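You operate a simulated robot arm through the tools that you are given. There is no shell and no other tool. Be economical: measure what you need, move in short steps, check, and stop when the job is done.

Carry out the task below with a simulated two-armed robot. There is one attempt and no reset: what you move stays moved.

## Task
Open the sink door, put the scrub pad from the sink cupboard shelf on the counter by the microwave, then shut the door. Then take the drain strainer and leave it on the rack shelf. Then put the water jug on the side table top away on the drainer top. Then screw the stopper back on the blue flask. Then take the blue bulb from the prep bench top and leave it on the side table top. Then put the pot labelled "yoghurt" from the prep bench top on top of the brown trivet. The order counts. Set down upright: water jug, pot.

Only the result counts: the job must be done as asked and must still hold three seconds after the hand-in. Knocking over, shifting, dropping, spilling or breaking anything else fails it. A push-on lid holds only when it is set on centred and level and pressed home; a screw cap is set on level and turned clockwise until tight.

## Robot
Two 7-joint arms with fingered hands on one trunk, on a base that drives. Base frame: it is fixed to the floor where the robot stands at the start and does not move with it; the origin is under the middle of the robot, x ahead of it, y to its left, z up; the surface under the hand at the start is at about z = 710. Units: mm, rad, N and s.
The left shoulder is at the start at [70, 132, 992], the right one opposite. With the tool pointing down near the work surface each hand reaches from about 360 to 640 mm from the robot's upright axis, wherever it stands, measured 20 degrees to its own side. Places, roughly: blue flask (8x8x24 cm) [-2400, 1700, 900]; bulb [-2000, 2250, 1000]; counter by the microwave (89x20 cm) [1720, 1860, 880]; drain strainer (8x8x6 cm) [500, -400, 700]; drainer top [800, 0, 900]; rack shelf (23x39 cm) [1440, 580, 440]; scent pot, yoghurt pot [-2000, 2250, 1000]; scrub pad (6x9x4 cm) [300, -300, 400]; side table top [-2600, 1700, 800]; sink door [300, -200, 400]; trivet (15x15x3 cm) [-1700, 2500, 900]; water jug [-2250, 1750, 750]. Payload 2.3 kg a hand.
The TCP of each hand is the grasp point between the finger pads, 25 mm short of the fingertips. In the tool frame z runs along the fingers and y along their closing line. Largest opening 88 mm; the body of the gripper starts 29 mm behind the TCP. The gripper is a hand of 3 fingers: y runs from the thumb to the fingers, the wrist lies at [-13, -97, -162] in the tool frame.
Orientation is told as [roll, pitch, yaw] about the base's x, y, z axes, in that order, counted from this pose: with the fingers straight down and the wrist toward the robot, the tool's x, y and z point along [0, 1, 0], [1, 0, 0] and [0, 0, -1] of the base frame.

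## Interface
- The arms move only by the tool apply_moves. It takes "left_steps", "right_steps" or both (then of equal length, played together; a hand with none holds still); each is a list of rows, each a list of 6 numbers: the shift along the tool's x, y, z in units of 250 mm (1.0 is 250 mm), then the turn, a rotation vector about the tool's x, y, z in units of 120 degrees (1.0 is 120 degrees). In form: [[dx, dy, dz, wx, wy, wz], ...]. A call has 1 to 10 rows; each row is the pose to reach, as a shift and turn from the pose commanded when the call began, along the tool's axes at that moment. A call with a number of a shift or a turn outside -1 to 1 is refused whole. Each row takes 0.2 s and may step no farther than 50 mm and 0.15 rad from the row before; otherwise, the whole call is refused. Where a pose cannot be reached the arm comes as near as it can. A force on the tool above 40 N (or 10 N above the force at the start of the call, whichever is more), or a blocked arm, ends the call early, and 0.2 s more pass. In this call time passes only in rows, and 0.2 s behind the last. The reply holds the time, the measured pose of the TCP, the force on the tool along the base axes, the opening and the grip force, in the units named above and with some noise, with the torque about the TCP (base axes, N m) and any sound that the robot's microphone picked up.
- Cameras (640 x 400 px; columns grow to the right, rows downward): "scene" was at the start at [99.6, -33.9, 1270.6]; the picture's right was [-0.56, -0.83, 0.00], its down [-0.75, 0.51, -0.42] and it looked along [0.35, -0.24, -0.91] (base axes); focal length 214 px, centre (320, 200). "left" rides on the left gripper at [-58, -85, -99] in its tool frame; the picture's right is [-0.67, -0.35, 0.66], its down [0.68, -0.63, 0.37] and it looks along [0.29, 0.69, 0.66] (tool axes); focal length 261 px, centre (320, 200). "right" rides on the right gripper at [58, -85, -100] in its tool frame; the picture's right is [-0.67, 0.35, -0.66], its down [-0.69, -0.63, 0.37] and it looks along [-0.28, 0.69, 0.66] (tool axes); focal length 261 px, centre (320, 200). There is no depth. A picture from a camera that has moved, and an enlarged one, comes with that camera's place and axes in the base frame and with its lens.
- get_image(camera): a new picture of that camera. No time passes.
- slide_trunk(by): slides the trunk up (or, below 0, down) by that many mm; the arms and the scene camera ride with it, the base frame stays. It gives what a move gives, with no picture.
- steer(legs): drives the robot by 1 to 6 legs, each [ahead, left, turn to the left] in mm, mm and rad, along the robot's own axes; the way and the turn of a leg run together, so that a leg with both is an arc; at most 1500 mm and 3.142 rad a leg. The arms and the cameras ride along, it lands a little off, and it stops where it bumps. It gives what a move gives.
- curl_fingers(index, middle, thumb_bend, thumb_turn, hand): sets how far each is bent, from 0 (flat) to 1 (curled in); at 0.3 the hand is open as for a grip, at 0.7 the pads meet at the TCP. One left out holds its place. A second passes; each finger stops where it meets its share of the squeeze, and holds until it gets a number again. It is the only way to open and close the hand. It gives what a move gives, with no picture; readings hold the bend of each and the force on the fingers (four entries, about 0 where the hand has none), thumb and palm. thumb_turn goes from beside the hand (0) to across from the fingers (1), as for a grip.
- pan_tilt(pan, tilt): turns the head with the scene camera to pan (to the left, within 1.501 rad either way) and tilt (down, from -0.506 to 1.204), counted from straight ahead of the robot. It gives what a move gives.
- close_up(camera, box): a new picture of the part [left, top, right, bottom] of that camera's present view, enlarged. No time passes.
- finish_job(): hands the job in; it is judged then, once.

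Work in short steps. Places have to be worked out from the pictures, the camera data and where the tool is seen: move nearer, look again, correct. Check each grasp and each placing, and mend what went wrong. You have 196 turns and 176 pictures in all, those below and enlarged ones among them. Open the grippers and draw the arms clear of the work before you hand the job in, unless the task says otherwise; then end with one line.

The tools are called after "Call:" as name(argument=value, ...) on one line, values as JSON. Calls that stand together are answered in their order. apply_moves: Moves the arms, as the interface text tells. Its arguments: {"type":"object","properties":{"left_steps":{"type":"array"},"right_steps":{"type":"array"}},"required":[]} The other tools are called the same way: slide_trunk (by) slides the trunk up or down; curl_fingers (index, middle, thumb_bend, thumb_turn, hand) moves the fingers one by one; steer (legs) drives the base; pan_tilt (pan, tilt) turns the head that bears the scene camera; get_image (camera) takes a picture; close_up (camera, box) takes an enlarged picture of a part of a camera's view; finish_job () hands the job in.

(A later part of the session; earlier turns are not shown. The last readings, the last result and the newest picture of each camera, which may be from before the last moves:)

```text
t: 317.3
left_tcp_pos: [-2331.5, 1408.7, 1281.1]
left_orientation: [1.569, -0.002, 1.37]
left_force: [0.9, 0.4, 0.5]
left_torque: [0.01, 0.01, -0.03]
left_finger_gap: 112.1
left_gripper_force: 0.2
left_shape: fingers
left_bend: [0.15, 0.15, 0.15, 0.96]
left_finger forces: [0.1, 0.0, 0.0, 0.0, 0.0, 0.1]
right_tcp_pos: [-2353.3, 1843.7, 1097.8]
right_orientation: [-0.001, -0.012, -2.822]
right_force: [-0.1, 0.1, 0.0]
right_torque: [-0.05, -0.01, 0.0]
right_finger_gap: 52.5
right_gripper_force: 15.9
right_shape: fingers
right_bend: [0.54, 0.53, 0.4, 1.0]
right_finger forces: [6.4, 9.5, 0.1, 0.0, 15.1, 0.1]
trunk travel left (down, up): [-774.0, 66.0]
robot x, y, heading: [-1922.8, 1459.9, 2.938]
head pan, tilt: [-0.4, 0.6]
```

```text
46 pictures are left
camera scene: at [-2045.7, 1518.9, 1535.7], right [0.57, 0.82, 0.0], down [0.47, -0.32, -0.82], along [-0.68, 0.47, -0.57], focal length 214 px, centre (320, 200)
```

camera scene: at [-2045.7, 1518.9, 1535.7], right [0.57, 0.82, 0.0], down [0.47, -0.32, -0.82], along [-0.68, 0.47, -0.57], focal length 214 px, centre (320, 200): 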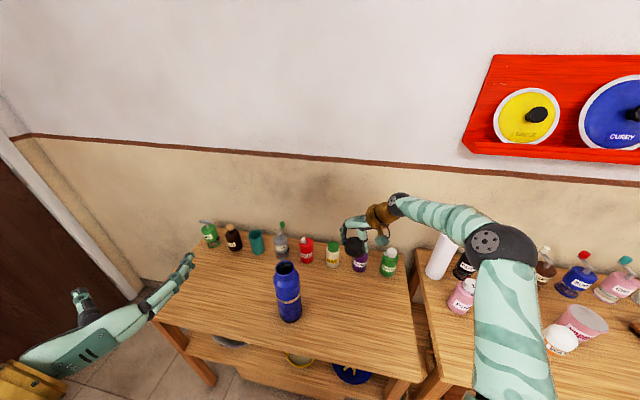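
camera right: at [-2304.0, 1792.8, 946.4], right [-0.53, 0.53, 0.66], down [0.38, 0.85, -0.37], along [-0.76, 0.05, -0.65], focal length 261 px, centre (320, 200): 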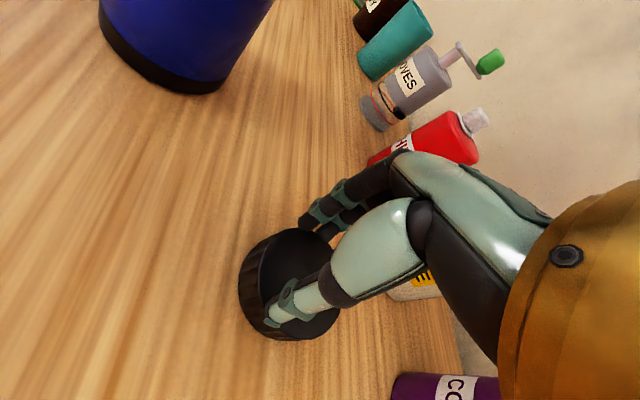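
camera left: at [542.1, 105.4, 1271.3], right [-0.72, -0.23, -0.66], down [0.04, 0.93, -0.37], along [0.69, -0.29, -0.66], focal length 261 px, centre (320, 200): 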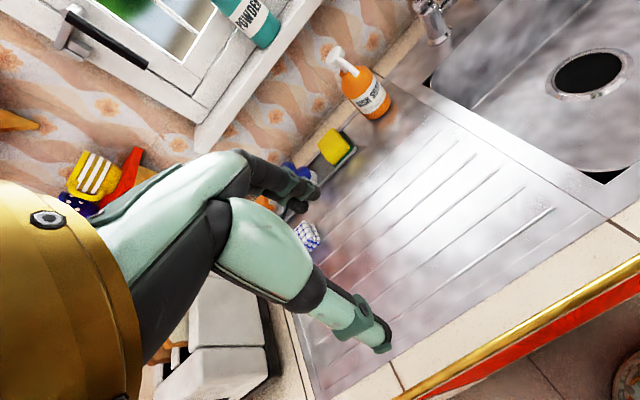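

I shift the base so the flask is well placed for both hands, and bring the left hand down toward flask mid-height.

Call:
steer(legs=[[-54, 75, 0]])

Call:
apply_moves(left_steps=[[-0.14, 0.1, -0.02, 0, 0, 0], [-0.28, 0.2, -0.04, 0, 0, 0], [-0.42, 0.3, -0.06, 0, 0, 0], [-0.56, 0.4, -0.08, 0, 0, 0], [-0.7, 0.5, -0.1, 0, 0, 0], [-0.8, 0.6, -0.12, 0, 0, 0]])

Call:
apply_moves(left_steps=[[-0.12, 0.12, 0, 0, 0, 0], [-0.24, 0.24, 0, 0, 0, 0], [-0.36, 0.36, 0, 0, 0, 0], [-0.48, 0.48, 0, 0, 0, 0], [-0.6, 0.6, 0, 0, 0, 0]])

Call:
get_image(camera="scene")

```text
t: 318.4
left_tcp_pos: [-2296.5, 1329.3, 1280.4]
left_orientation: [1.566, 0.002, 1.37]
left_force: [0.5, 0.2, 0.2]
left_torque: [0.03, 0.01, 0.01]
left_finger_gap: 112.2
left_gripper_force: 0.1
left_shape: fingers
left_bend: [0.15, 0.15, 0.15, 0.96]
left_finger forces: [0.1, 0.1, 0.1, 0.0, 0.0, 0.1]
right_tcp_pos: [-2317.5, 1763.6, 1096.3]
right_orientation: [0.004, -0.013, -2.822]
right_force: [0.2, 0.6, 0.1]
right_torque: [-0.04, 0.0, -0.02]
right_finger_gap: 52.4
right_gripper_force: 15.6
right_shape: fingers
right_bend: [0.54, 0.53, 0.4, 1.0]
right_finger forces: [6.5, 9.5, 0.0, 0.1, 15.1, 0.1]
trunk travel left (down, up): [-774.0, 66.0]
robot x, y, heading: [-1884.2, 1374.3, 2.939]
head pan, tilt: [-0.4, 0.6]
```

```text
t: 319.8
left_tcp_pos: [-2235.7, 1468.0, 1080.7]
left_orientation: [1.571, -0.003, 1.37]
left_force: [0.5, -0.4, -0.3]
left_torque: [-0.02, -0.03, 0.04]
left_finger_gap: 112.1
left_gripper_force: 0.1
left_shape: fingers
left_bend: [0.15, 0.15, 0.15, 0.96]
left_finger forces: [0.0, 0.0, 0.0, 0.0, 0.0, 0.1]
left hand out of reach, approached as far as the arm can: row 1, 2, 3, 4
right_tcp_pos: [-2315.2, 1761.1, 1098.4]
right_orientation: [0.0, -0.013, -2.822]
right_force: [0.0, 0.3, -1.2]
right_torque: [0.0, -0.01, -0.01]
right_finger_gap: 52.2
right_gripper_force: 16.0
right_shape: fingers
right_bend: [0.54, 0.53, 0.4, 1.0]
right_finger forces: [6.5, 9.6, 0.0, 0.0, 15.0, 0.1]
trunk travel left (down, up): [-774.0, 66.0]
robot x, y, heading: [-1885.6, 1376.3, 2.94]
head pan, tilt: [-0.4, 0.6]
```

```text
t: 321.0
left_tcp_pos: [-2204.5, 1611.5, 928.9]
left_orientation: [1.569, 0.0, 1.367]
left_force: [-0.5, 0.4, -0.3]
left_torque: [0.03, -0.02, -0.01]
left_finger_gap: 112.2
left_gripper_force: 0.1
left_shape: fingers
left_bend: [0.15, 0.15, 0.15, 0.96]
left_finger forces: [0.0, 0.0, 0.0, 0.1, 0.0, 0.0]
right_tcp_pos: [-2315.6, 1760.5, 1097.9]
right_orientation: [0.0, -0.014, -2.82]
right_force: [-0.1, 0.3, -0.5]
right_torque: [0.01, 0.01, -0.03]
right_finger_gap: 52.4
right_gripper_force: 15.2
right_shape: fingers
right_bend: [0.54, 0.53, 0.4, 1.0]
right_finger forces: [6.4, 9.5, 0.0, 0.0, 14.7, 0.0]
trunk travel left (down, up): [-774.0, 66.0]
robot x, y, heading: [-1880.3, 1376.3, 2.94]
head pan, tilt: [-0.4, 0.6]
```

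```text
45 pictures are left
camera scene: at [-2006.9, 1436.6, 1535.7], right [0.57, 0.82, 0.0], down [0.47, -0.32, -0.82], along [-0.68, 0.47, -0.57], focal length 214 px, centre (320, 200)
```

scene: 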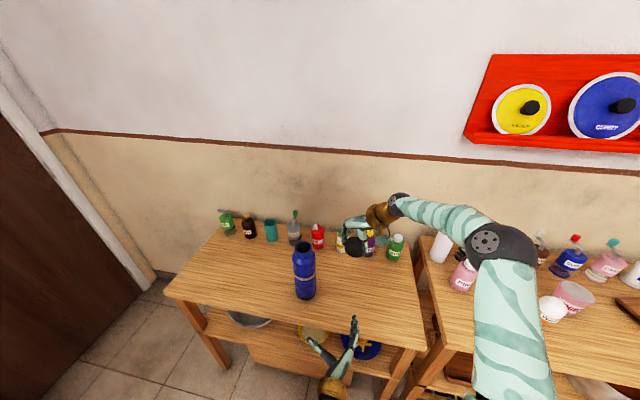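

Flask confirmed at (-2417, 1657). The left hand is in line with it (lateral error ~2 mm), so I advance about 195 mm.

Call:
apply_moves(left_steps=[[0, 0, 0.18, 0, 0, 0], [0, 0.005, 0.36, 0, 0, 0], [0, 0.008, 0.54, 0, 0, 0], [0, 0.008, 0.68, 0, 0, 0], [0, 0.008, 0.78, 0, 0, 0]])

Call:
close_up(camera="scene", box=[240, 210, 400, 330])

```text
t: 322.4
left_tcp_pos: [-2342.5, 1600.1, 923.9]
left_orientation: [1.579, 0.045, 1.417]
left_force: [-0.3, -0.6, 0.2]
left_torque: [0.04, 0.02, 0.01]
left_finger_gap: 112.4
left_gripper_force: 0.1
left_shape: fingers
left_bend: [0.15, 0.15, 0.15, 0.96]
left_finger forces: [0.0, 0.0, 0.0, 0.1, 0.1, 0.1]
left hand out of reach, approached as far as the arm can: row 2, 3, 4, 5
right_tcp_pos: [-2317.1, 1759.5, 1098.2]
right_orientation: [-0.001, -0.011, -2.821]
right_force: [0.3, -0.1, 0.4]
right_torque: [-0.02, -0.02, 0.01]
right_finger_gap: 52.1
right_gripper_force: 15.3
right_shape: fingers
right_bend: [0.54, 0.53, 0.4, 1.0]
right_finger forces: [6.4, 9.5, 0.0, 0.1, 14.9, 0.1]
trunk travel left (down, up): [-774.0, 66.0]
robot x, y, heading: [-1887.3, 1377.9, 2.943]
head pan, tilt: [-0.4, 0.6]
stopped in row 5 (left hand): the arm was blocked; the commanded pose is now the measured one
```

```text
3.33 times, centred on (320, 270) of scene
camera zoom: at [-2008.1, 1435.1, 1535.6], right [0.57, 0.82, 0.0], down [0.47, -0.32, -0.82], along [-0.68, 0.47, -0.57], focal length 715 px, centre (320, -33)
```

zoom: 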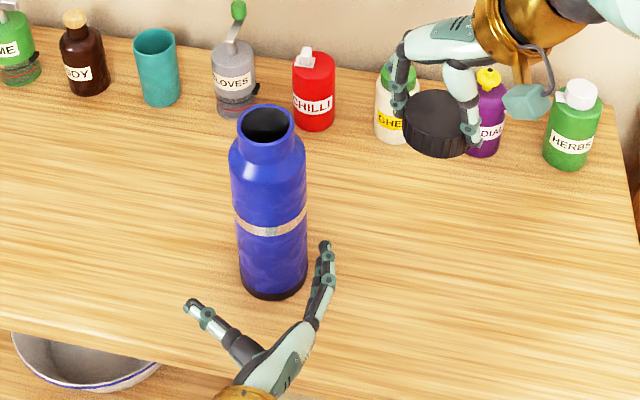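

The left arm ran out of reach because the base is too far back. I pull that hand back a bit with a sideways correction, then drive 100 mm ahead.

Call:
apply_moves(left_steps=[[0, 0.05, -0.12, 0, 0, 0], [0, 0.11, -0.24, 0, 0, 0], [0.02, 0.165, -0.32, 0, 0, 0]])

Call:
steer(legs=[[100, 0, 0]])

Call:
get_image(camera="left")

```text
t: 323.2
left_tcp_pos: [-2264.0, 1623.6, 925.7]
left_orientation: [1.592, 0.051, 1.43]
left_force: [0.4, 0.5, 0.0]
left_torque: [0.02, 0.01, -0.01]
left_finger_gap: 112.2
left_gripper_force: 0.0
left_shape: fingers
left_bend: [0.15, 0.15, 0.15, 0.96]
left_finger forces: [0.1, 0.1, 0.0, 0.0, 0.2, 0.1]
right_tcp_pos: [-2315.2, 1760.0, 1099.1]
right_orientation: [0.001, -0.011, -2.821]
right_force: [0.2, 0.0, -0.5]
right_torque: [-0.01, 0.0, 0.01]
right_finger_gap: 52.1
right_gripper_force: 15.4
right_shape: fingers
right_bend: [0.54, 0.53, 0.4, 1.0]
right_finger forces: [6.5, 9.5, 0.0, 0.0, 14.8, 0.0]
trunk travel left (down, up): [-774.0, 66.0]
robot x, y, heading: [-1881.4, 1371.5, 2.94]
head pan, tilt: [-0.4, 0.6]
```

```text
t: 324.3
left_tcp_pos: [-2357.6, 1641.8, 922.4]
left_orientation: [1.589, 0.059, 1.428]
left_force: [0.0, 0.8, 0.2]
left_torque: [0.0, 0.01, 0.02]
left_finger_gap: 112.4
left_gripper_force: 0.0
left_shape: fingers
left_bend: [0.15, 0.15, 0.15, 0.96]
left_finger forces: [0.0, 0.0, 0.1, 0.0, 0.0, 0.0]
right_tcp_pos: [-2409.0, 1780.0, 1098.9]
right_orientation: [-0.001, -0.017, -2.823]
right_force: [0.0, 0.4, -0.6]
right_torque: [-0.01, 0.03, -0.01]
right_finger_gap: 52.1
right_gripper_force: 15.5
right_shape: fingers
right_bend: [0.54, 0.53, 0.4, 1.0]
right_finger forces: [6.5, 9.6, 0.1, 0.0, 14.8, 0.1]
trunk travel left (down, up): [-774.0, 66.0]
robot x, y, heading: [-1980.7, 1396.2, 2.935]
head pan, tilt: [-0.4, 0.6]
```

```text
43 pictures are left
camera left: at [-2273.6, 1540.1, 867.2], right [-0.72, -0.29, -0.64], down [-0.43, -0.53, 0.73], along [-0.55, 0.8, 0.26], focal length 261 px, centre (320, 200)
```

left: 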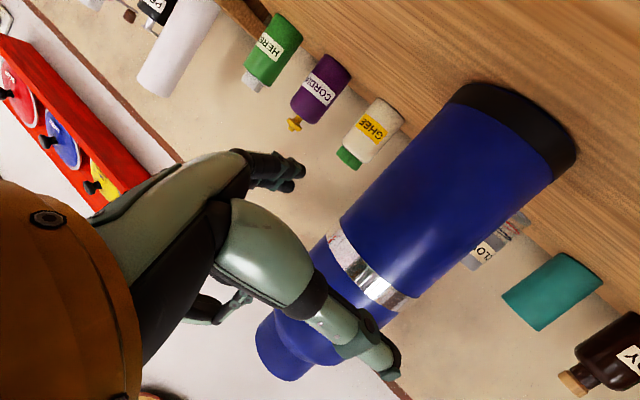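

The flask lies between thumb and fingers. I advance the last 46 mm and close gently.

Call:
apply_moves(left_steps=[[0, 0.013, 0.09, 0, 0, 0], [0, 0.026, 0.18, 0, 0, 0]])

Call:
curl_fingers(hand="left", index=0.4, middle=0.4, thumb_bend=0.4)

Call:
get_image(camera="scene")

```text
t: 325.1
left_tcp_pos: [-2424.3, 1610.6, 906.5]
left_orientation: [1.596, 0.115, 1.476]
left_force: [0.2, 0.6, 0.3]
left_torque: [0.0, -0.02, 0.02]
left_finger_gap: 112.9
left_gripper_force: 0.1
left_shape: fingers
left_bend: [0.15, 0.15, 0.15, 0.96]
left_finger forces: [0.5, 0.1, 0.1, 0.0, 0.1, 0.0]
left hand out of reach, approached as far as the arm can: row 1, 2
right_tcp_pos: [-2413.3, 1780.8, 1097.6]
right_orientation: [0.0, -0.012, -2.825]
right_force: [0.0, 0.1, -0.1]
right_torque: [0.01, -0.02, 0.02]
right_finger_gap: 52.2
right_gripper_force: 15.7
right_shape: fingers
right_bend: [0.54, 0.53, 0.4, 1.0]
right_finger forces: [6.5, 9.5, 0.0, 0.1, 14.8, 0.1]
trunk travel left (down, up): [-774.0, 66.0]
robot x, y, heading: [-1985.5, 1396.8, 2.942]
head pan, tilt: [-0.4, 0.6]
stopped in row 2 (left hand): the arm was blocked; the commanded pose is now the measured one
```

```text
t: 326.1
left_tcp_pos: [-2422.9, 1609.6, 904.6]
left_orientation: [1.595, 0.113, 1.477]
left_force: [1.3, 0.1, 0.6]
left_torque: [0.04, 0.02, -0.05]
left_finger_gap: 65.0
left_gripper_force: 0.7
left_shape: fingers
left_bend: [0.39, 0.4, 0.4, 0.99]
left_finger forces: [1.1, 0.0, 0.0, 0.1, 0.0, 0.0]
right_tcp_pos: [-2412.5, 1780.2, 1097.9]
right_orientation: [0.001, -0.012, -2.825]
right_force: [0.4, -0.2, -0.4]
right_torque: [0.02, 0.01, 0.0]
right_finger_gap: 52.3
right_gripper_force: 15.0
right_shape: fingers
right_bend: [0.54, 0.53, 0.4, 1.0]
right_finger forces: [6.5, 9.5, 0.0, 0.0, 14.8, 0.0]
trunk travel left (down, up): [-774.0, 66.0]
robot x, y, heading: [-1982.6, 1390.5, 2.939]
head pan, tilt: [-0.4, 0.6]
```

```text
42 pictures are left
camera scene: at [-2105.0, 1456.1, 1535.7], right [0.57, 0.82, 0.0], down [0.47, -0.32, -0.82], along [-0.68, 0.47, -0.57], focal length 214 px, centre (320, 200)
```

scene: 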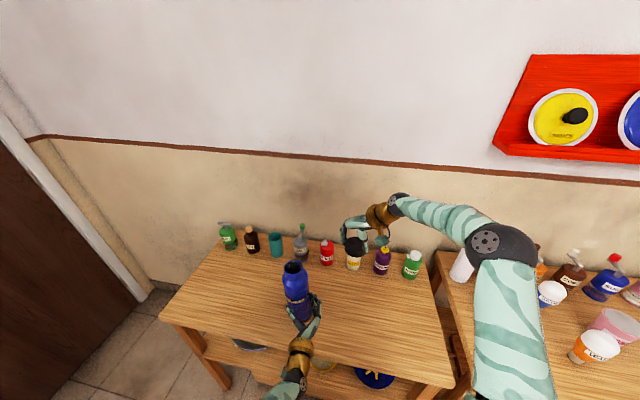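

The left arm drifted sideways near its limit and may have pushed the flask. I zoom in to see.

Call:
close_up(camera="scene", box=[230, 230, 390, 370])

```text
2.86 times, centred on (310, 300) of scene
camera zoom: at [-2105.0, 1456.1, 1535.7], right [0.57, 0.82, 0.0], down [0.47, -0.32, -0.82], along [-0.68, 0.47, -0.57], focal length 613 px, centre (349, -86)
```

zoom: 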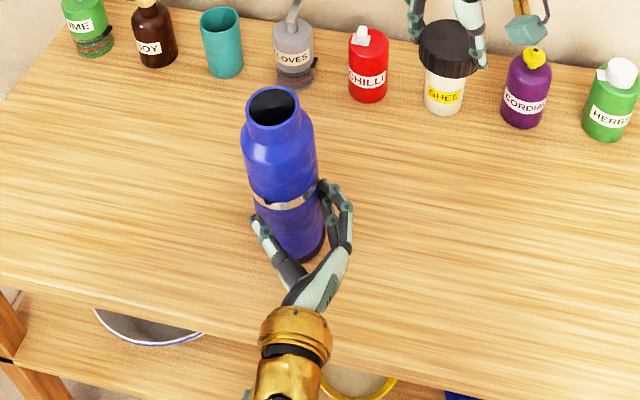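

The flask stands upright between the left thumb and fingers. I tighten so that it is actually held.

Call:
curl_fingers(hand="left", index=0.6, middle=0.6, thumb_bend=0.6)

Call:
close_up(camera="scene", box=[230, 230, 390, 370])

```text
t: 327.1
left_tcp_pos: [-2422.3, 1610.0, 906.2]
left_orientation: [1.594, 0.115, 1.477]
left_force: [-0.1, -0.5, -0.8]
left_torque: [0.01, 0.04, 0.03]
left_finger_gap: 20.6
left_gripper_force: 0.5
left_shape: fingers
left_bend: [0.6, 0.6, 0.59, 1.0]
left_finger forces: [0.0, 0.1, 0.1, 0.0, 0.7, 0.0]
right_tcp_pos: [-2412.4, 1781.2, 1098.3]
right_orientation: [-0.001, -0.011, -2.822]
right_force: [0.3, -0.6, -1.1]
right_torque: [-0.05, -0.01, -0.02]
right_finger_gap: 52.1
right_gripper_force: 15.2
right_shape: fingers
right_bend: [0.54, 0.53, 0.4, 1.0]
right_finger forces: [6.5, 9.5, 0.0, 0.0, 14.7, 0.1]
trunk travel left (down, up): [-774.0, 66.0]
robot x, y, heading: [-1983.9, 1393.7, 2.935]
head pan, tilt: [-0.4, 0.6]
```

```text
2.86 times, centred on (310, 300) of scene
camera zoom: at [-2105.2, 1455.4, 1535.7], right [0.57, 0.82, 0.0], down [0.47, -0.32, -0.82], along [-0.68, 0.47, -0.57], focal length 613 px, centre (349, -86)
```

zoom: 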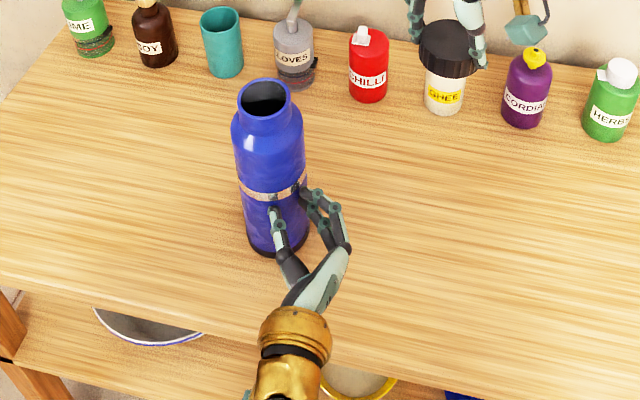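

The squeeze made the flask slip forward out of the fingertips; it needs to sit deeper. I open, drive 42 mm ahead so it seats near the palm, and close again.

Call:
curl_fingers(hand="left", index=0.15, middle=0.15, thumb_bend=0.15)

Call:
steer(legs=[[44, 0, 0]])

Call:
curl_fingers(hand="left", index=0.5, middle=0.5, thumb_bend=0.5)

Call:
close_up(camera="scene", box=[210, 220, 410, 370])

```text
t: 328.1
left_tcp_pos: [-2422.8, 1610.3, 904.6]
left_orientation: [1.593, 0.113, 1.477]
left_force: [0.0, -0.3, -0.9]
left_torque: [0.01, -0.01, 0.03]
left_finger_gap: 112.4
left_gripper_force: 0.1
left_shape: fingers
left_bend: [0.15, 0.15, 0.15, 0.96]
left_finger forces: [0.0, 0.0, 0.1, 0.0, 0.0, 0.0]
right_tcp_pos: [-2413.9, 1780.1, 1098.7]
right_orientation: [-0.001, -0.013, -2.824]
right_force: [0.0, -0.7, -0.2]
right_torque: [0.02, -0.02, 0.0]
right_finger_gap: 52.3
right_gripper_force: 15.6
right_shape: fingers
right_bend: [0.54, 0.53, 0.4, 1.0]
right_finger forces: [6.5, 9.5, 0.1, 0.0, 14.8, 0.0]
trunk travel left (down, up): [-774.0, 66.0]
robot x, y, heading: [-1985.0, 1396.0, 2.939]
head pan, tilt: [-0.4, 0.6]
```

```text
t: 329.0
left_tcp_pos: [-2461.0, 1618.7, 907.4]
left_orientation: [1.598, 0.113, 1.476]
left_force: [-0.1, -0.1, -0.8]
left_torque: [-0.02, -0.02, 0.05]
left_finger_gap: 112.9
left_gripper_force: 0.0
left_shape: fingers
left_bend: [0.15, 0.15, 0.15, 0.96]
left_finger forces: [0.1, 0.0, 0.1, 0.0, 0.0, 0.0]
right_tcp_pos: [-2448.7, 1788.9, 1101.5]
right_orientation: [-0.003, -0.018, -2.823]
right_force: [0.5, -1.1, -0.7]
right_torque: [0.01, 0.0, 0.01]
right_finger_gap: 52.1
right_gripper_force: 15.0
right_shape: fingers
right_bend: [0.54, 0.53, 0.4, 1.0]
right_finger forces: [6.5, 9.5, 0.0, 0.1, 14.7, 0.0]
trunk travel left (down, up): [-774.0, 66.0]
robot x, y, heading: [-2026.5, 1400.8, 2.94]
head pan, tilt: [-0.4, 0.6]
```

```text
t: 330.0
left_tcp_pos: [-2465.4, 1618.1, 905.6]
left_orientation: [1.594, 0.116, 1.477]
left_force: [0.4, 0.9, -0.3]
left_torque: [0.0, -0.05, -0.05]
left_finger_gap: 71.0
left_gripper_force: 11.6
left_shape: fingers
left_bend: [0.39, 0.43, 0.36, 0.99]
left_finger forces: [6.0, 5.3, 0.0, 0.0, 11.0, 0.0]
right_tcp_pos: [-2453.9, 1790.5, 1098.8]
right_orientation: [-0.001, -0.013, -2.824]
right_force: [0.7, -0.1, -0.7]
right_torque: [0.02, -0.02, 0.0]
right_finger_gap: 52.2
right_gripper_force: 15.3
right_shape: fingers
right_bend: [0.54, 0.53, 0.4, 1.0]
right_finger forces: [6.4, 9.5, 0.0, 0.0, 14.8, 0.1]
trunk travel left (down, up): [-774.0, 66.0]
robot x, y, heading: [-2024.7, 1401.5, 2.938]
head pan, tilt: [-0.4, 0.6]
```

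```text
2.67 times, centred on (310, 295) of scene
camera zoom: at [-2147.5, 1464.9, 1535.6], right [0.57, 0.82, 0.0], down [0.47, -0.32, -0.82], along [-0.68, 0.47, -0.57], focal length 572 px, centre (347, -53)
```

zoom: 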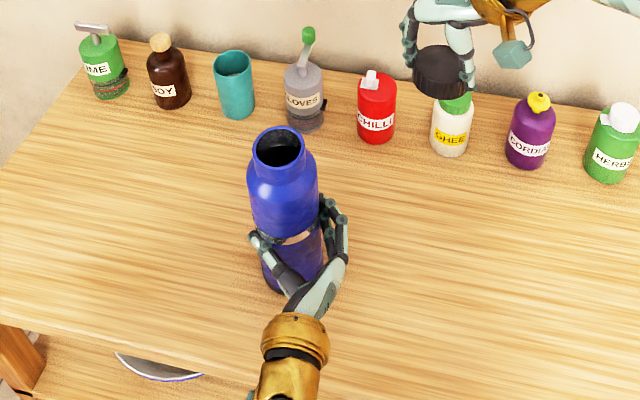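

The flask is now firmly held at about (-2481, 1614). The stopper's measured offset in the hand is about (3, −15) mm, so I bring the right TCP to (-2496, 1611), staying above the mouth.

Call:
apply_moves(right_steps=[[0.1, 0.06, -0.04, 0, 0, 0], [0.23, 0.14, -0.04, 0, 0, 0], [0.37, 0.22, -0.04, 0, 0, 0], [0.5, 0.31, -0.04, 0, 0, 0], [0.628, 0.385, -0.04, 0, 0, 0]])

Call:
close_up(camera="scene", box=[210, 200, 390, 330])

Call:
get_image(camera="right")

```text
t: 331.2
left_tcp_pos: [-2464.7, 1617.2, 904.8]
left_orientation: [1.596, 0.115, 1.477]
left_force: [0.3, 0.8, 0.4]
left_torque: [-0.03, -0.02, -0.05]
left_finger_gap: 71.1
left_gripper_force: 10.4
left_shape: fingers
left_bend: [0.4, 0.43, 0.36, 0.99]
left_finger forces: [5.9, 5.1, 0.1, 0.1, 10.5, 0.1]
right_tcp_pos: [-2498.7, 1612.4, 1108.7]
right_orientation: [0.0, -0.012, -2.823]
right_force: [-1.0, -0.2, -0.2]
right_torque: [0.0, -0.01, 0.0]
right_finger_gap: 51.9
right_gripper_force: 14.8
right_shape: fingers
right_bend: [0.55, 0.53, 0.41, 1.0]
right_finger forces: [6.3, 9.4, 0.0, 0.0, 14.5, 0.0]
trunk travel left (down, up): [-774.0, 66.0]
robot x, y, heading: [-2024.0, 1400.8, 2.937]
head pan, tilt: [-0.4, 0.6]
```

```text
3.08 times, centred on (300, 265) of scene
camera zoom: at [-2148.2, 1463.0, 1535.7], right [0.57, 0.82, 0.0], down [0.47, -0.32, -0.83], along [-0.68, 0.47, -0.57], focal length 660 px, centre (382, 0)
```

zoom: 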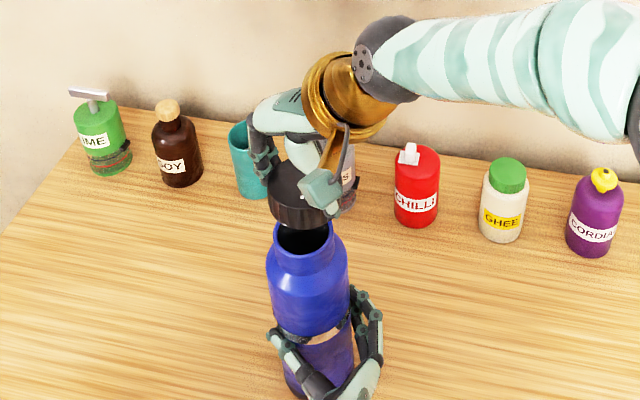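

```text
37 pictures are left
camera right: at [-2398.3, 1583.8, 1208.3], right [-0.53, 0.53, 0.66], down [0.38, 0.85, -0.37], along [-0.76, 0.05, -0.65], focal length 261 px, centre (320, 200)
```

right: 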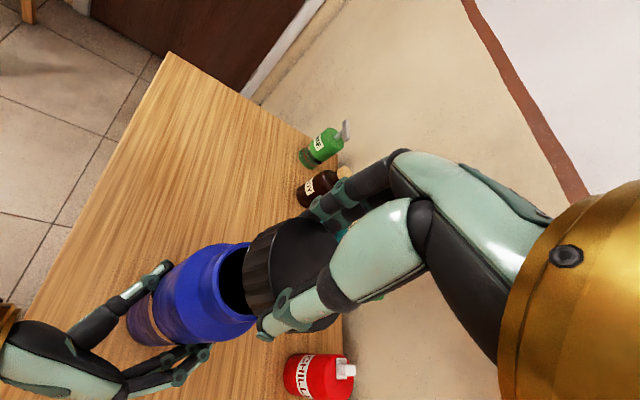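

Alignment looks good from the head view. I lower in small steps until the stopper touches the mouth.

Call:
apply_moves(right_steps=[[0.012, 0.004, 0.05, 0, 0, 0], [0.012, 0.004, 0.08, 0, 0, 0], [0.012, 0.004, 0.1, 0, 0, 0], [0.012, 0.004, 0.12, 0, 0, 0], [0.012, 0.004, 0.14, 0, 0, 0]])

Call:
close_up(camera="scene", box=[240, 230, 350, 310])

```text
t: 332.4
left_tcp_pos: [-2465.4, 1618.8, 905.2]
left_orientation: [1.594, 0.115, 1.478]
left_force: [0.4, 0.9, 0.1]
left_torque: [-0.01, -0.01, -0.03]
left_finger_gap: 70.8
left_gripper_force: 10.7
left_shape: fingers
left_bend: [0.4, 0.43, 0.36, 0.99]
left_finger forces: [5.9, 5.1, 0.0, 0.0, 10.9, 0.1]
right_tcp_pos: [-2496.6, 1608.3, 1074.3]
right_orientation: [0.001, -0.011, -2.823]
right_force: [-0.1, -0.4, 0.2]
right_torque: [0.01, -0.01, 0.02]
right_finger_gap: 51.8
right_gripper_force: 14.3
right_shape: fingers
right_bend: [0.55, 0.53, 0.41, 1.0]
right_finger forces: [6.4, 9.4, 0.1, 0.0, 14.3, 0.0]
trunk travel left (down, up): [-774.0, 66.0]
robot x, y, heading: [-2026.0, 1403.7, 2.937]
head pan, tilt: [-0.4, 0.6]
```

```text
5.00 times, centred on (295, 270) of scene
camera zoom: at [-2147.9, 1464.7, 1535.6], right [0.57, 0.82, 0.0], down [0.47, -0.32, -0.82], along [-0.68, 0.47, -0.57], focal length 1072 px, centre (445, -150)
```

zoom: 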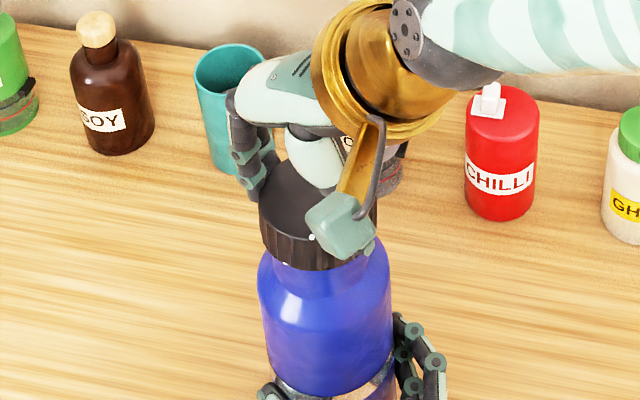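

Cap and flask look coaxial within a few millimetres. I keep lowering in 4 mm steps, with a 3 mm correction to the right.

Call:
apply_moves(right_steps=[[-0.008, -0.006, 0.016, 0, 0, 0], [-0.008, -0.006, 0.032, 0, 0, 0], [-0.008, -0.006, 0.048, 0, 0, 0], [-0.008, -0.006, 0.064, 0, 0, 0]])

```text
t: 333.4
left_tcp_pos: [-2463.0, 1617.5, 906.2]
left_orientation: [1.593, 0.118, 1.477]
left_force: [-2.7, 1.9, -2.3]
left_torque: [-0.07, -0.11, -0.02]
left_finger_gap: 70.7
left_gripper_force: 10.4
left_shape: fingers
left_bend: [0.4, 0.43, 0.37, 0.98]
left_finger forces: [6.2, 4.8, 0.0, 0.1, 9.5, 0.0]
right_tcp_pos: [-2495.2, 1610.1, 1060.8]
right_orientation: [-0.004, -0.021, -2.823]
right_force: [-0.6, 0.2, 22.7]
right_torque: [0.05, -0.21, -0.05]
right_finger_gap: 52.1
right_gripper_force: 16.2
right_shape: fingers
right_bend: [0.55, 0.54, 0.41, 1.0]
right_finger forces: [8.5, 8.9, 0.0, 0.0, 16.3, 0.0]
trunk travel left (down, up): [-774.0, 66.0]
robot x, y, heading: [-2023.8, 1404.1, 2.936]
head pan, tilt: [-0.4, 0.6]
```

The stopper rests on the thread with 23 N. I turn it clockwise about its own axis by ~74°.

Call:
apply_moves(right_steps=[[-0.0084, -0.0023, 0, 0, 0, 0.0683], [-0.0164, -0.0058, 0, 0, 0, 0.1366], [-0.0239, -0.0104, 0, 0, 0, 0.2048], [-0.0306, -0.016, 0, 0, 0, 0.2731], [-0.0364, -0.0226, 0, 0, 0, 0.3414], [-0.0412, -0.0298, 0, 0, 0, 0.4097], [-0.045, -0.0377, 0, 0, 0, 0.478], [-0.0476, -0.0461, 0, 0, 0, 0.5462], [-0.049, -0.0547, 0, 0, 0, 0.6145]])

Call:
close_up(camera="scene", box=[240, 230, 350, 310])

```text
t: 335.4
left_tcp_pos: [-2464.0, 1618.2, 905.7]
left_orientation: [1.594, 0.116, 1.478]
left_force: [4.1, -0.1, 1.6]
left_torque: [-0.06, 0.07, -0.08]
left_finger_gap: 70.0
left_gripper_force: 11.6
left_shape: fingers
left_bend: [0.41, 0.43, 0.37, 1.0]
left_finger forces: [5.5, 6.3, 0.0, 0.0, 10.9, 0.1]
right_tcp_pos: [-2486.6, 1625.2, 1061.0]
right_orientation: [0.019, -0.004, 2.168]
right_force: [-3.0, 0.0, 1.4]
right_torque: [0.04, 0.11, 0.04]
right_finger_gap: 51.0
right_gripper_force: 15.2
right_shape: fingers
right_bend: [0.55, 0.54, 0.41, 1.0]
right_finger forces: [7.4, 9.0, 0.1, 0.0, 13.9, 0.0]
trunk travel left (down, up): [-774.0, 66.0]
robot x, y, heading: [-2023.3, 1403.9, 2.935]
head pan, tilt: [-0.4, 0.6]
```

```text
5.00 times, centred on (295, 270) of scene
camera zoom: at [-2146.2, 1463.4, 1535.8], right [0.57, 0.82, 0.0], down [0.46, -0.32, -0.83], along [-0.68, 0.47, -0.56], focal length 1072 px, centre (445, -150)
```

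zoom: 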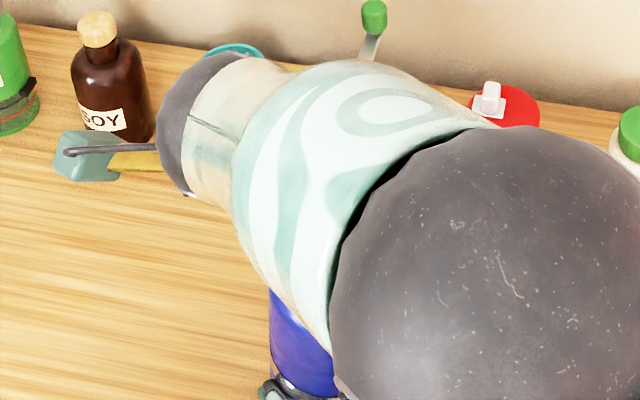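

The vertical force dropped away, as if the thread engaged. I keep turning clockwise with a slight follow-down.

Call:
apply_moves(right_steps=[[-0.0084, -0.0023, 0.003, 0, 0, 0.0683], [-0.0164, -0.0058, 0.005, 0, 0, 0.1366], [-0.0239, -0.0104, 0.008, 0, 0, 0.2048], [-0.0306, -0.016, 0.01, 0, 0, 0.2731], [-0.0364, -0.0226, 0.012, 0, 0, 0.3414], [-0.0412, -0.0298, 0.012, 0, 0, 0.4097], [-0.045, -0.0377, 0.012, 0, 0, 0.478], [-0.0476, -0.0461, 0.012, 0, 0, 0.5462], [-0.049, -0.0547, 0.012, 0, 0, 0.6145]])

Call:
get_image(camera="right")

```text
t: 337.4
left_tcp_pos: [-2465.8, 1618.0, 903.3]
left_orientation: [1.593, 0.114, 1.476]
left_force: [3.0, -1.6, 4.1]
left_torque: [0.11, 0.22, -0.1]
left_finger_gap: 69.1
left_gripper_force: 10.8
left_shape: fingers
left_bend: [0.42, 0.44, 0.36, 1.0]
left_finger forces: [5.2, 5.8, 0.0, 0.1, 10.7, 0.1]
right_tcp_pos: [-2441.0, 1615.7, 1057.9]
right_orientation: [0.005, 0.01, 0.883]
right_force: [-4.3, 1.1, -8.2]
right_torque: [-0.04, 0.14, 0.09]
right_finger_gap: 50.2
right_gripper_force: 14.1
right_shape: fingers
right_bend: [0.55, 0.55, 0.41, 1.0]
right_finger forces: [7.1, 6.6, 0.1, 0.0, 13.7, 0.0]
right hand out of reach, approached as far as the arm can: row 7, 8, 9
trunk travel left (down, up): [-774.0, 66.0]
robot x, y, heading: [-2025.8, 1406.7, 2.937]
head pan, tilt: [-0.4, 0.6]
```

```text
34 pictures are left
camera right: at [-2537.5, 1587.3, 1158.6], right [0.75, -0.15, 0.65], down [0.13, -0.92, -0.36], along [0.65, 0.35, -0.67], focal length 261 px, centre (320, 200)
```

right: 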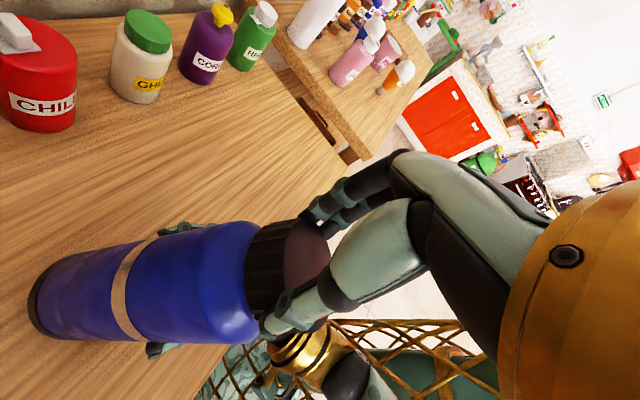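

The stopper sits coaxially against the flask's shoulder. To be sure it's tight I'll release, raise, rotate the hand back, and make another clockwise turn.

Call:
curl_fingers(hand="right", index=0.25, middle=0.25, thumb_bend=0.25)

Call:
apply_moves(right_steps=[[0, 0, -0.08, 0, 0, 0], [0, 0, -0.17, 0, 0, 0]])

Call:
apply_moves(right_steps=[[0.018, -0.01, 0, 0, 0, -0.068], [0.036, -0.02, 0, 0, 0, -0.136], [0.055, -0.03, 0, 0, 0, -0.204], [0.073, -0.04, 0, 0, 0, -0.272], [0.092, -0.05, 0, 0, 0, -0.34], [0.11, -0.06, 0, 0, 0, -0.408], [0.128, -0.068, 0, 0, 0, -0.476], [0.146, -0.078, 0, 0, 0, -0.544], [0.165, -0.087, 0, 0, 0, -0.613]])

Call:
get_image(camera="right")

```text
t: 338.4
left_tcp_pos: [-2465.7, 1618.3, 904.2]
left_orientation: [1.594, 0.115, 1.477]
left_force: [0.6, 0.1, -3.3]
left_torque: [-0.01, -0.06, 0.01]
left_finger_gap: 69.2
left_gripper_force: 10.1
left_shape: fingers
left_bend: [0.42, 0.44, 0.37, 0.98]
left_finger forces: [5.6, 4.5, 0.0, 0.0, 10.5, 0.0]
right_tcp_pos: [-2439.5, 1615.2, 1058.8]
right_orientation: [0.006, 0.011, 0.884]
right_force: [-1.2, -0.5, 0.3]
right_torque: [0.0, 0.0, 0.0]
right_finger_gap: 94.3
right_gripper_force: 0.3
right_shape: fingers
right_bend: [0.25, 0.25, 0.25, 0.97]
right_finger forces: [0.1, 0.0, 0.0, 0.0, 0.2, 0.0]
trunk travel left (down, up): [-774.0, 66.0]
robot x, y, heading: [-2025.3, 1401.5, 2.938]
head pan, tilt: [-0.4, 0.6]
```

```text
t: 339.0
left_tcp_pos: [-2465.8, 1619.1, 905.2]
left_orientation: [1.593, 0.114, 1.477]
left_force: [-0.7, 1.2, -2.9]
left_torque: [0.01, -0.08, 0.01]
left_finger_gap: 69.2
left_gripper_force: 10.5
left_shape: fingers
left_bend: [0.42, 0.44, 0.37, 0.98]
left_finger forces: [5.7, 4.1, 0.0, 0.0, 10.3, 0.0]
right_tcp_pos: [-2438.2, 1615.4, 1101.6]
right_orientation: [0.008, 0.01, 0.884]
right_force: [0.1, -0.1, -0.7]
right_torque: [-0.03, 0.01, -0.03]
right_finger_gap: 94.4
right_gripper_force: 0.0
right_shape: fingers
right_bend: [0.25, 0.25, 0.25, 0.97]
right_finger forces: [0.0, 0.0, 0.0, 0.0, 0.1, 0.1]
trunk travel left (down, up): [-774.0, 66.0]
robot x, y, heading: [-2023.8, 1402.7, 2.937]
head pan, tilt: [-0.4, 0.6]
```

```text
t: 341.0
left_tcp_pos: [-2466.1, 1618.4, 904.1]
left_orientation: [1.593, 0.116, 1.479]
left_force: [-0.6, 0.0, -3.3]
left_torque: [-0.01, -0.05, -0.02]
left_finger_gap: 69.1
left_gripper_force: 9.8
left_shape: fingers
left_bend: [0.42, 0.44, 0.37, 0.98]
left_finger forces: [5.6, 4.2, 0.0, 0.0, 10.0, 0.0]
right_tcp_pos: [-2482.8, 1629.5, 1098.0]
right_orientation: [0.012, 0.014, 2.155]
right_force: [0.4, -0.3, -0.4]
right_torque: [0.01, 0.0, -0.01]
right_finger_gap: 94.4
right_gripper_force: 0.1
right_shape: fingers
right_bend: [0.25, 0.25, 0.25, 0.97]
right_finger forces: [0.0, 0.1, 0.1, 0.0, 0.0, 0.0]
trunk travel left (down, up): [-774.0, 66.0]
robot x, y, heading: [-2027.4, 1401.3, 2.938]
head pan, tilt: [-0.4, 0.6]
```

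```text
33 pictures are left
camera right: at [-2484.1, 1528.3, 1198.8], right [0.37, 0.67, 0.64], down [0.92, -0.15, -0.36], along [-0.15, 0.72, -0.67], focal length 261 px, centre (320, 200)
```

right: 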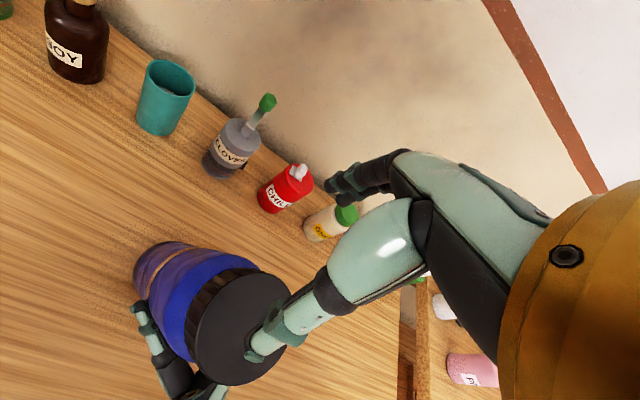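

The flask looks tilted in the left hand. I check from the head.

Call:
close_up(camera="scene", box=[210, 210, 370, 350])

```text
2.86 times, centred on (290, 280) of scene
camera zoom: at [-2148.3, 1464.8, 1535.6], right [0.57, 0.82, 0.0], down [0.47, -0.32, -0.82], along [-0.68, 0.47, -0.57], focal length 613 px, centre (406, -29)
```

zoom: 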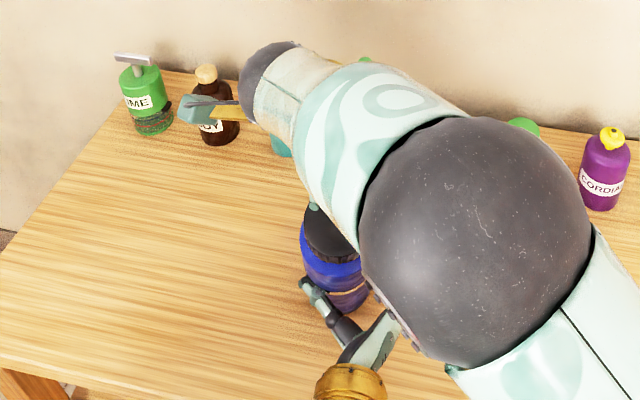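

The flask leans about 12° toward me. I'll regrip the stopper with the right hand and push it back upright.

Call:
apply_moves(right_steps=[[0.008, -0.07, 0, 0, 0, 0], [0.008, -0.136, 0.04, 0, 0, 0], [0.008, -0.136, 0.1, 0, 0, 0], [0.008, -0.136, 0.15, 0, 0, 0]])

Call:
get_image(camera="right")

```text
t: 342.0
left_tcp_pos: [-2467.0, 1617.5, 903.1]
left_orientation: [1.594, 0.115, 1.478]
left_force: [-0.6, 0.0, -1.7]
left_torque: [0.01, -0.05, 0.0]
left_finger_gap: 68.9
left_gripper_force: 9.7
left_shape: fingers
left_bend: [0.42, 0.44, 0.37, 0.98]
left_finger forces: [5.9, 4.0, 0.0, 0.1, 10.0, 0.1]
right_tcp_pos: [-2468.8, 1599.9, 1067.4]
right_orientation: [0.026, 0.01, 2.155]
right_force: [0.1, -0.6, -0.3]
right_torque: [0.01, -0.01, 0.02]
right_finger_gap: 94.3
right_gripper_force: 0.0
right_shape: fingers
right_bend: [0.25, 0.25, 0.25, 0.97]
right_finger forces: [0.0, 0.0, 0.0, 0.1, 0.0, 0.0]
trunk travel left (down, up): [-774.0, 66.0]
robot x, y, heading: [-2026.9, 1403.9, 2.938]
head pan, tilt: [-0.4, 0.6]
```

```text
31 pictures are left
camera right: at [-2468.7, 1498.8, 1168.7], right [0.38, 0.68, 0.63], down [0.91, -0.16, -0.38], along [-0.16, 0.72, -0.68], focal length 261 px, centre (320, 200)
```

right: 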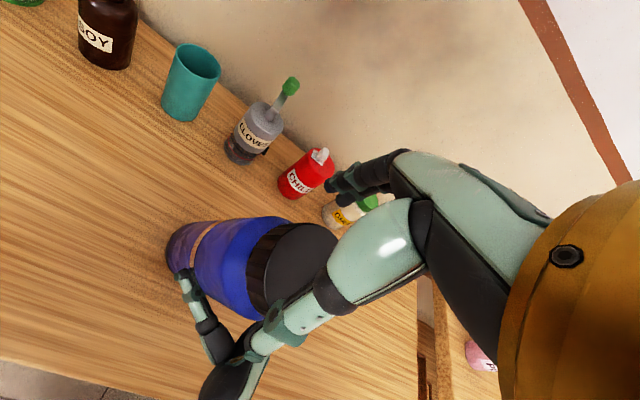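

The stopper is between the fingers. I close on it, then shift it upright with the arm.

Call:
curl_fingers(hand="right", index=0.65, middle=0.65, thumb_bend=0.65)

Call:
apply_moves(right_steps=[[0, 0.035, -0.004, 0, 0, 0], [0.004, 0.07, -0.008, 0, 0, 0], [0.008, 0.105, -0.008, 0, 0, 0], [0.008, 0.13, -0.008, 0, 0, 0]])

Call:
get_image(camera="right")

```text
t: 343.0
left_tcp_pos: [-2465.5, 1618.1, 905.0]
left_orientation: [1.594, 0.115, 1.48]
left_force: [1.6, -3.6, -2.8]
left_torque: [0.24, -0.03, 0.01]
left_finger_gap: 69.4
left_gripper_force: 11.2
left_shape: fingers
left_bend: [0.42, 0.45, 0.37, 0.97]
left_finger forces: [5.3, 4.0, 0.1, 0.0, 12.2, 0.0]
right_tcp_pos: [-2467.8, 1600.9, 1065.0]
right_orientation: [0.022, 0.008, 2.152]
right_force: [-1.2, 1.5, 3.4]
right_torque: [-0.1, -0.1, 0.08]
right_finger_gap: 21.0
right_gripper_force: 5.5
right_shape: fingers
right_bend: [0.62, 0.6, 0.58, 1.0]
right_finger forces: [1.3, 3.8, 0.0, 0.0, 5.8, 0.0]
trunk travel left (down, up): [-774.0, 66.0]
robot x, y, heading: [-2024.6, 1405.4, 2.939]
head pan, tilt: [-0.4, 0.6]
```

```text
t: 344.0
left_tcp_pos: [-2461.8, 1616.5, 906.6]
left_orientation: [1.599, 0.113, 1.477]
left_force: [-4.9, 6.3, -7.3]
left_torque: [-0.06, -0.15, -0.13]
left_finger_gap: 66.0
left_gripper_force: 9.2
left_shape: fingers
left_bend: [0.4, 0.43, 0.41, 0.97]
left_finger forces: [6.2, 5.5, 0.0, 0.0, 6.9, 0.1]
right_tcp_pos: [-2483.8, 1619.9, 1070.4]
right_orientation: [0.017, -0.01, 2.165]
right_force: [5.3, -5.0, 29.3]
right_torque: [-0.79, -0.66, 0.02]
right_finger_gap: 24.3
right_gripper_force: 15.0
right_shape: fingers
right_bend: [0.65, 0.65, 0.56, 1.0]
right_finger forces: [0.0, 0.1, 0.1, 0.0, 29.6, 0.0]
trunk travel left (down, up): [-774.0, 66.0]
robot x, y, heading: [-2027.7, 1405.7, 2.935]
head pan, tilt: [-0.4, 0.6]
```

```text
30 pictures are left
camera right: at [-2481.7, 1517.2, 1169.8], right [0.37, 0.67, 0.65], down [0.91, -0.14, -0.38], along [-0.17, 0.73, -0.66], focal length 261 px, centre (320, 200)
```

right: 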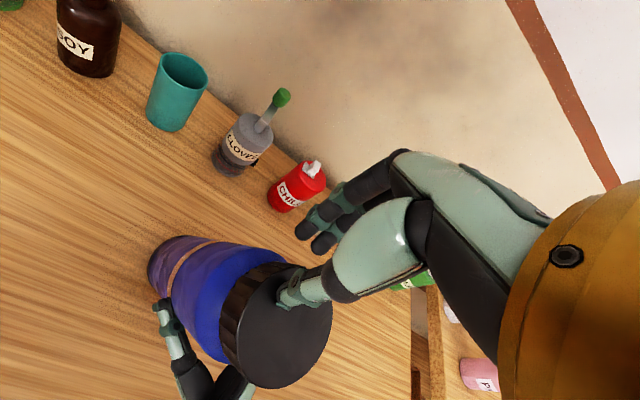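

The fingers slipped onto the cap's top. I raise the right hand clear, then loosen the left grip slightly so the flask rights itself inside the caging fingers.

Call:
apply_moves(right_steps=[[0, 0, -0.1, 0, 0, 0], [0, 0, -0.2, 0, 0, 0], [0, 0, -0.28, 0, 0, 0]])

Call:
curl_fingers(hand="left", index=0.36, middle=0.38, thumb_bend=0.34)

Call:
get_image(camera="right")

```text
t: 344.8
left_tcp_pos: [-2466.1, 1617.7, 904.2]
left_orientation: [1.595, 0.116, 1.478]
left_force: [1.0, 1.2, -0.7]
left_torque: [-0.01, -0.09, -0.01]
left_finger_gap: 65.8
left_gripper_force: 8.5
left_shape: fingers
left_bend: [0.41, 0.44, 0.39, 0.99]
left_finger forces: [4.9, 4.0, 0.0, 0.1, 8.5, 0.0]
right_tcp_pos: [-2485.6, 1629.2, 1133.6]
right_orientation: [0.015, 0.015, 2.152]
right_force: [-0.2, 1.0, 0.0]
right_torque: [0.01, 0.0, 0.02]
right_finger_gap: 9.4
right_gripper_force: 0.1
right_shape: fingers
right_bend: [0.65, 0.65, 0.65, 1.0]
right_finger forces: [0.0, 0.1, 0.0, 0.1, 0.1, 0.0]
trunk travel left (down, up): [-774.0, 66.0]
robot x, y, heading: [-2029.1, 1404.8, 2.937]
head pan, tilt: [-0.4, 0.6]
```

```text
t: 345.8
left_tcp_pos: [-2464.3, 1618.6, 904.8]
left_orientation: [1.595, 0.116, 1.478]
left_force: [-0.8, -0.7, -0.3]
left_torque: [0.0, 0.02, 0.04]
left_finger_gap: 74.0
left_gripper_force: 0.0
left_shape: fingers
left_bend: [0.36, 0.38, 0.34, 0.98]
left_finger forces: [0.0, 0.0, 0.0, 0.1, 0.0, 0.1]
right_tcp_pos: [-2487.5, 1628.0, 1138.1]
right_orientation: [0.027, 0.012, 2.155]
right_force: [-0.6, 0.3, 0.1]
right_torque: [0.02, 0.0, 0.03]
right_finger_gap: 9.5
right_gripper_force: 0.0
right_shape: fingers
right_bend: [0.65, 0.65, 0.65, 1.0]
right_finger forces: [0.0, 0.0, 0.0, 0.0, 0.1, 0.0]
trunk travel left (down, up): [-774.0, 66.0]
robot x, y, heading: [-2027.3, 1402.4, 2.939]
head pan, tilt: [-0.4, 0.6]
```

```text
29 pictures are left
camera right: at [-2486.0, 1526.9, 1240.3], right [0.38, 0.68, 0.63], down [0.91, -0.16, -0.38], along [-0.16, 0.72, -0.68], focal length 261 px, centre (320, 200)
```

right: 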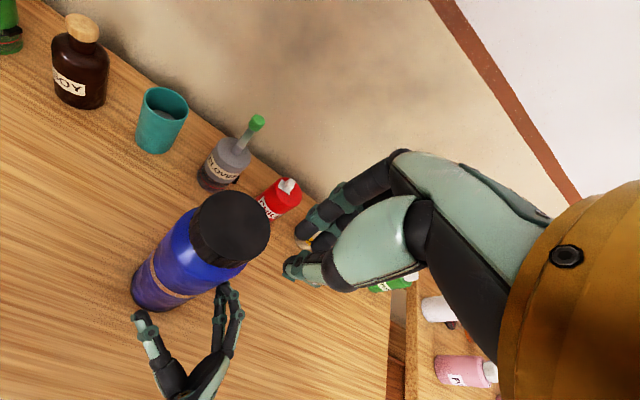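

The flask stands upright again with the stopper on. I re-seat the left hand deeper around it (base 44 mm ahead, 8 left) and regrip.

Call:
curl_fingers(hand="left", index=0.13, middle=0.13, thumb_bend=0.13)

Call:
steer(legs=[[48, 8, 0]])

Call:
curl_fingers(hand="left", index=0.55, middle=0.55, thumb_bend=0.55)

Call:
get_image(camera="right")

```text
t: 346.8
left_tcp_pos: [-2465.5, 1617.7, 904.8]
left_orientation: [1.593, 0.114, 1.479]
left_force: [-1.0, 0.4, 0.3]
left_torque: [0.0, 0.03, -0.04]
left_finger_gap: 115.5
left_gripper_force: 0.0
left_shape: fingers
left_bend: [0.13, 0.13, 0.13, 0.96]
left_finger forces: [0.1, 0.0, 0.0, 0.0, 0.0, 0.1]
right_tcp_pos: [-2486.6, 1627.8, 1138.9]
right_orientation: [0.026, 0.011, 2.153]
right_force: [-0.2, -0.5, -0.1]
right_torque: [0.0, 0.0, -0.01]
right_finger_gap: 9.2
right_gripper_force: 0.1
right_shape: fingers
right_bend: [0.65, 0.65, 0.65, 1.0]
right_finger forces: [0.0, 0.1, 0.0, 0.1, 0.0, 0.0]
trunk travel left (down, up): [-774.0, 66.0]
robot x, y, heading: [-2025.4, 1403.0, 2.933]
head pan, tilt: [-0.4, 0.6]
```

```text
t: 347.7
left_tcp_pos: [-2509.2, 1619.6, 906.9]
left_orientation: [1.599, 0.116, 1.479]
left_force: [-0.4, 1.0, 0.5]
left_torque: [0.02, -0.02, 0.05]
left_finger_gap: 115.7
left_gripper_force: 0.1
left_shape: fingers
left_bend: [0.13, 0.13, 0.13, 0.96]
left_finger forces: [0.1, 0.0, 0.1, 0.0, 0.0, 0.0]
right_tcp_pos: [-2528.6, 1630.4, 1140.8]
right_orientation: [0.031, 0.006, 2.151]
right_force: [0.6, -1.3, 0.7]
right_torque: [0.0, 0.02, 0.03]
right_finger_gap: 9.5
right_gripper_force: 0.1
right_shape: fingers
right_bend: [0.65, 0.65, 0.65, 1.0]
right_finger forces: [0.0, 0.1, 0.0, 0.0, 0.0, 0.0]
trunk travel left (down, up): [-774.0, 66.0]
robot x, y, heading: [-2074.2, 1403.0, 2.938]
head pan, tilt: [-0.4, 0.6]
```

```text
t: 348.7
left_tcp_pos: [-2514.5, 1619.6, 904.6]
left_orientation: [1.594, 0.118, 1.477]
left_force: [0.0, -0.7, 0.9]
left_torque: [0.02, -0.01, -0.01]
left_finger_gap: 75.9
left_gripper_force: 19.0
left_shape: fingers
left_bend: [0.37, 0.46, 0.35, 0.98]
left_finger forces: [12.2, 7.1, 0.1, 0.0, 19.8, 0.1]
right_tcp_pos: [-2535.8, 1632.4, 1138.3]
right_orientation: [0.031, 0.016, 2.146]
right_force: [0.2, -0.3, 0.7]
right_torque: [0.0, 0.02, -0.01]
right_finger_gap: 9.5
right_gripper_force: 0.2
right_shape: fingers
right_bend: [0.65, 0.65, 0.65, 1.0]
right_finger forces: [0.0, 0.0, 0.1, 0.1, 0.0, 0.1]
trunk travel left (down, up): [-774.0, 66.0]
robot x, y, heading: [-2068.4, 1407.5, 2.936]
head pan, tilt: [-0.4, 0.6]
```

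```text
28 pictures are left
camera right: at [-2535.5, 1532.7, 1241.0], right [0.38, 0.68, 0.63], down [0.91, -0.17, -0.38], along [-0.15, 0.72, -0.68], focal length 261 px, centre (320, 200)
```

right: 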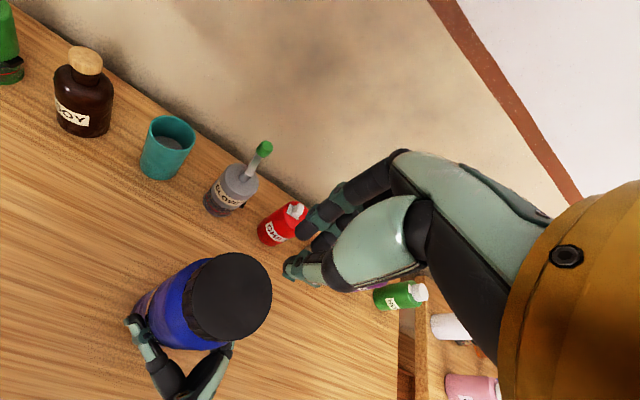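

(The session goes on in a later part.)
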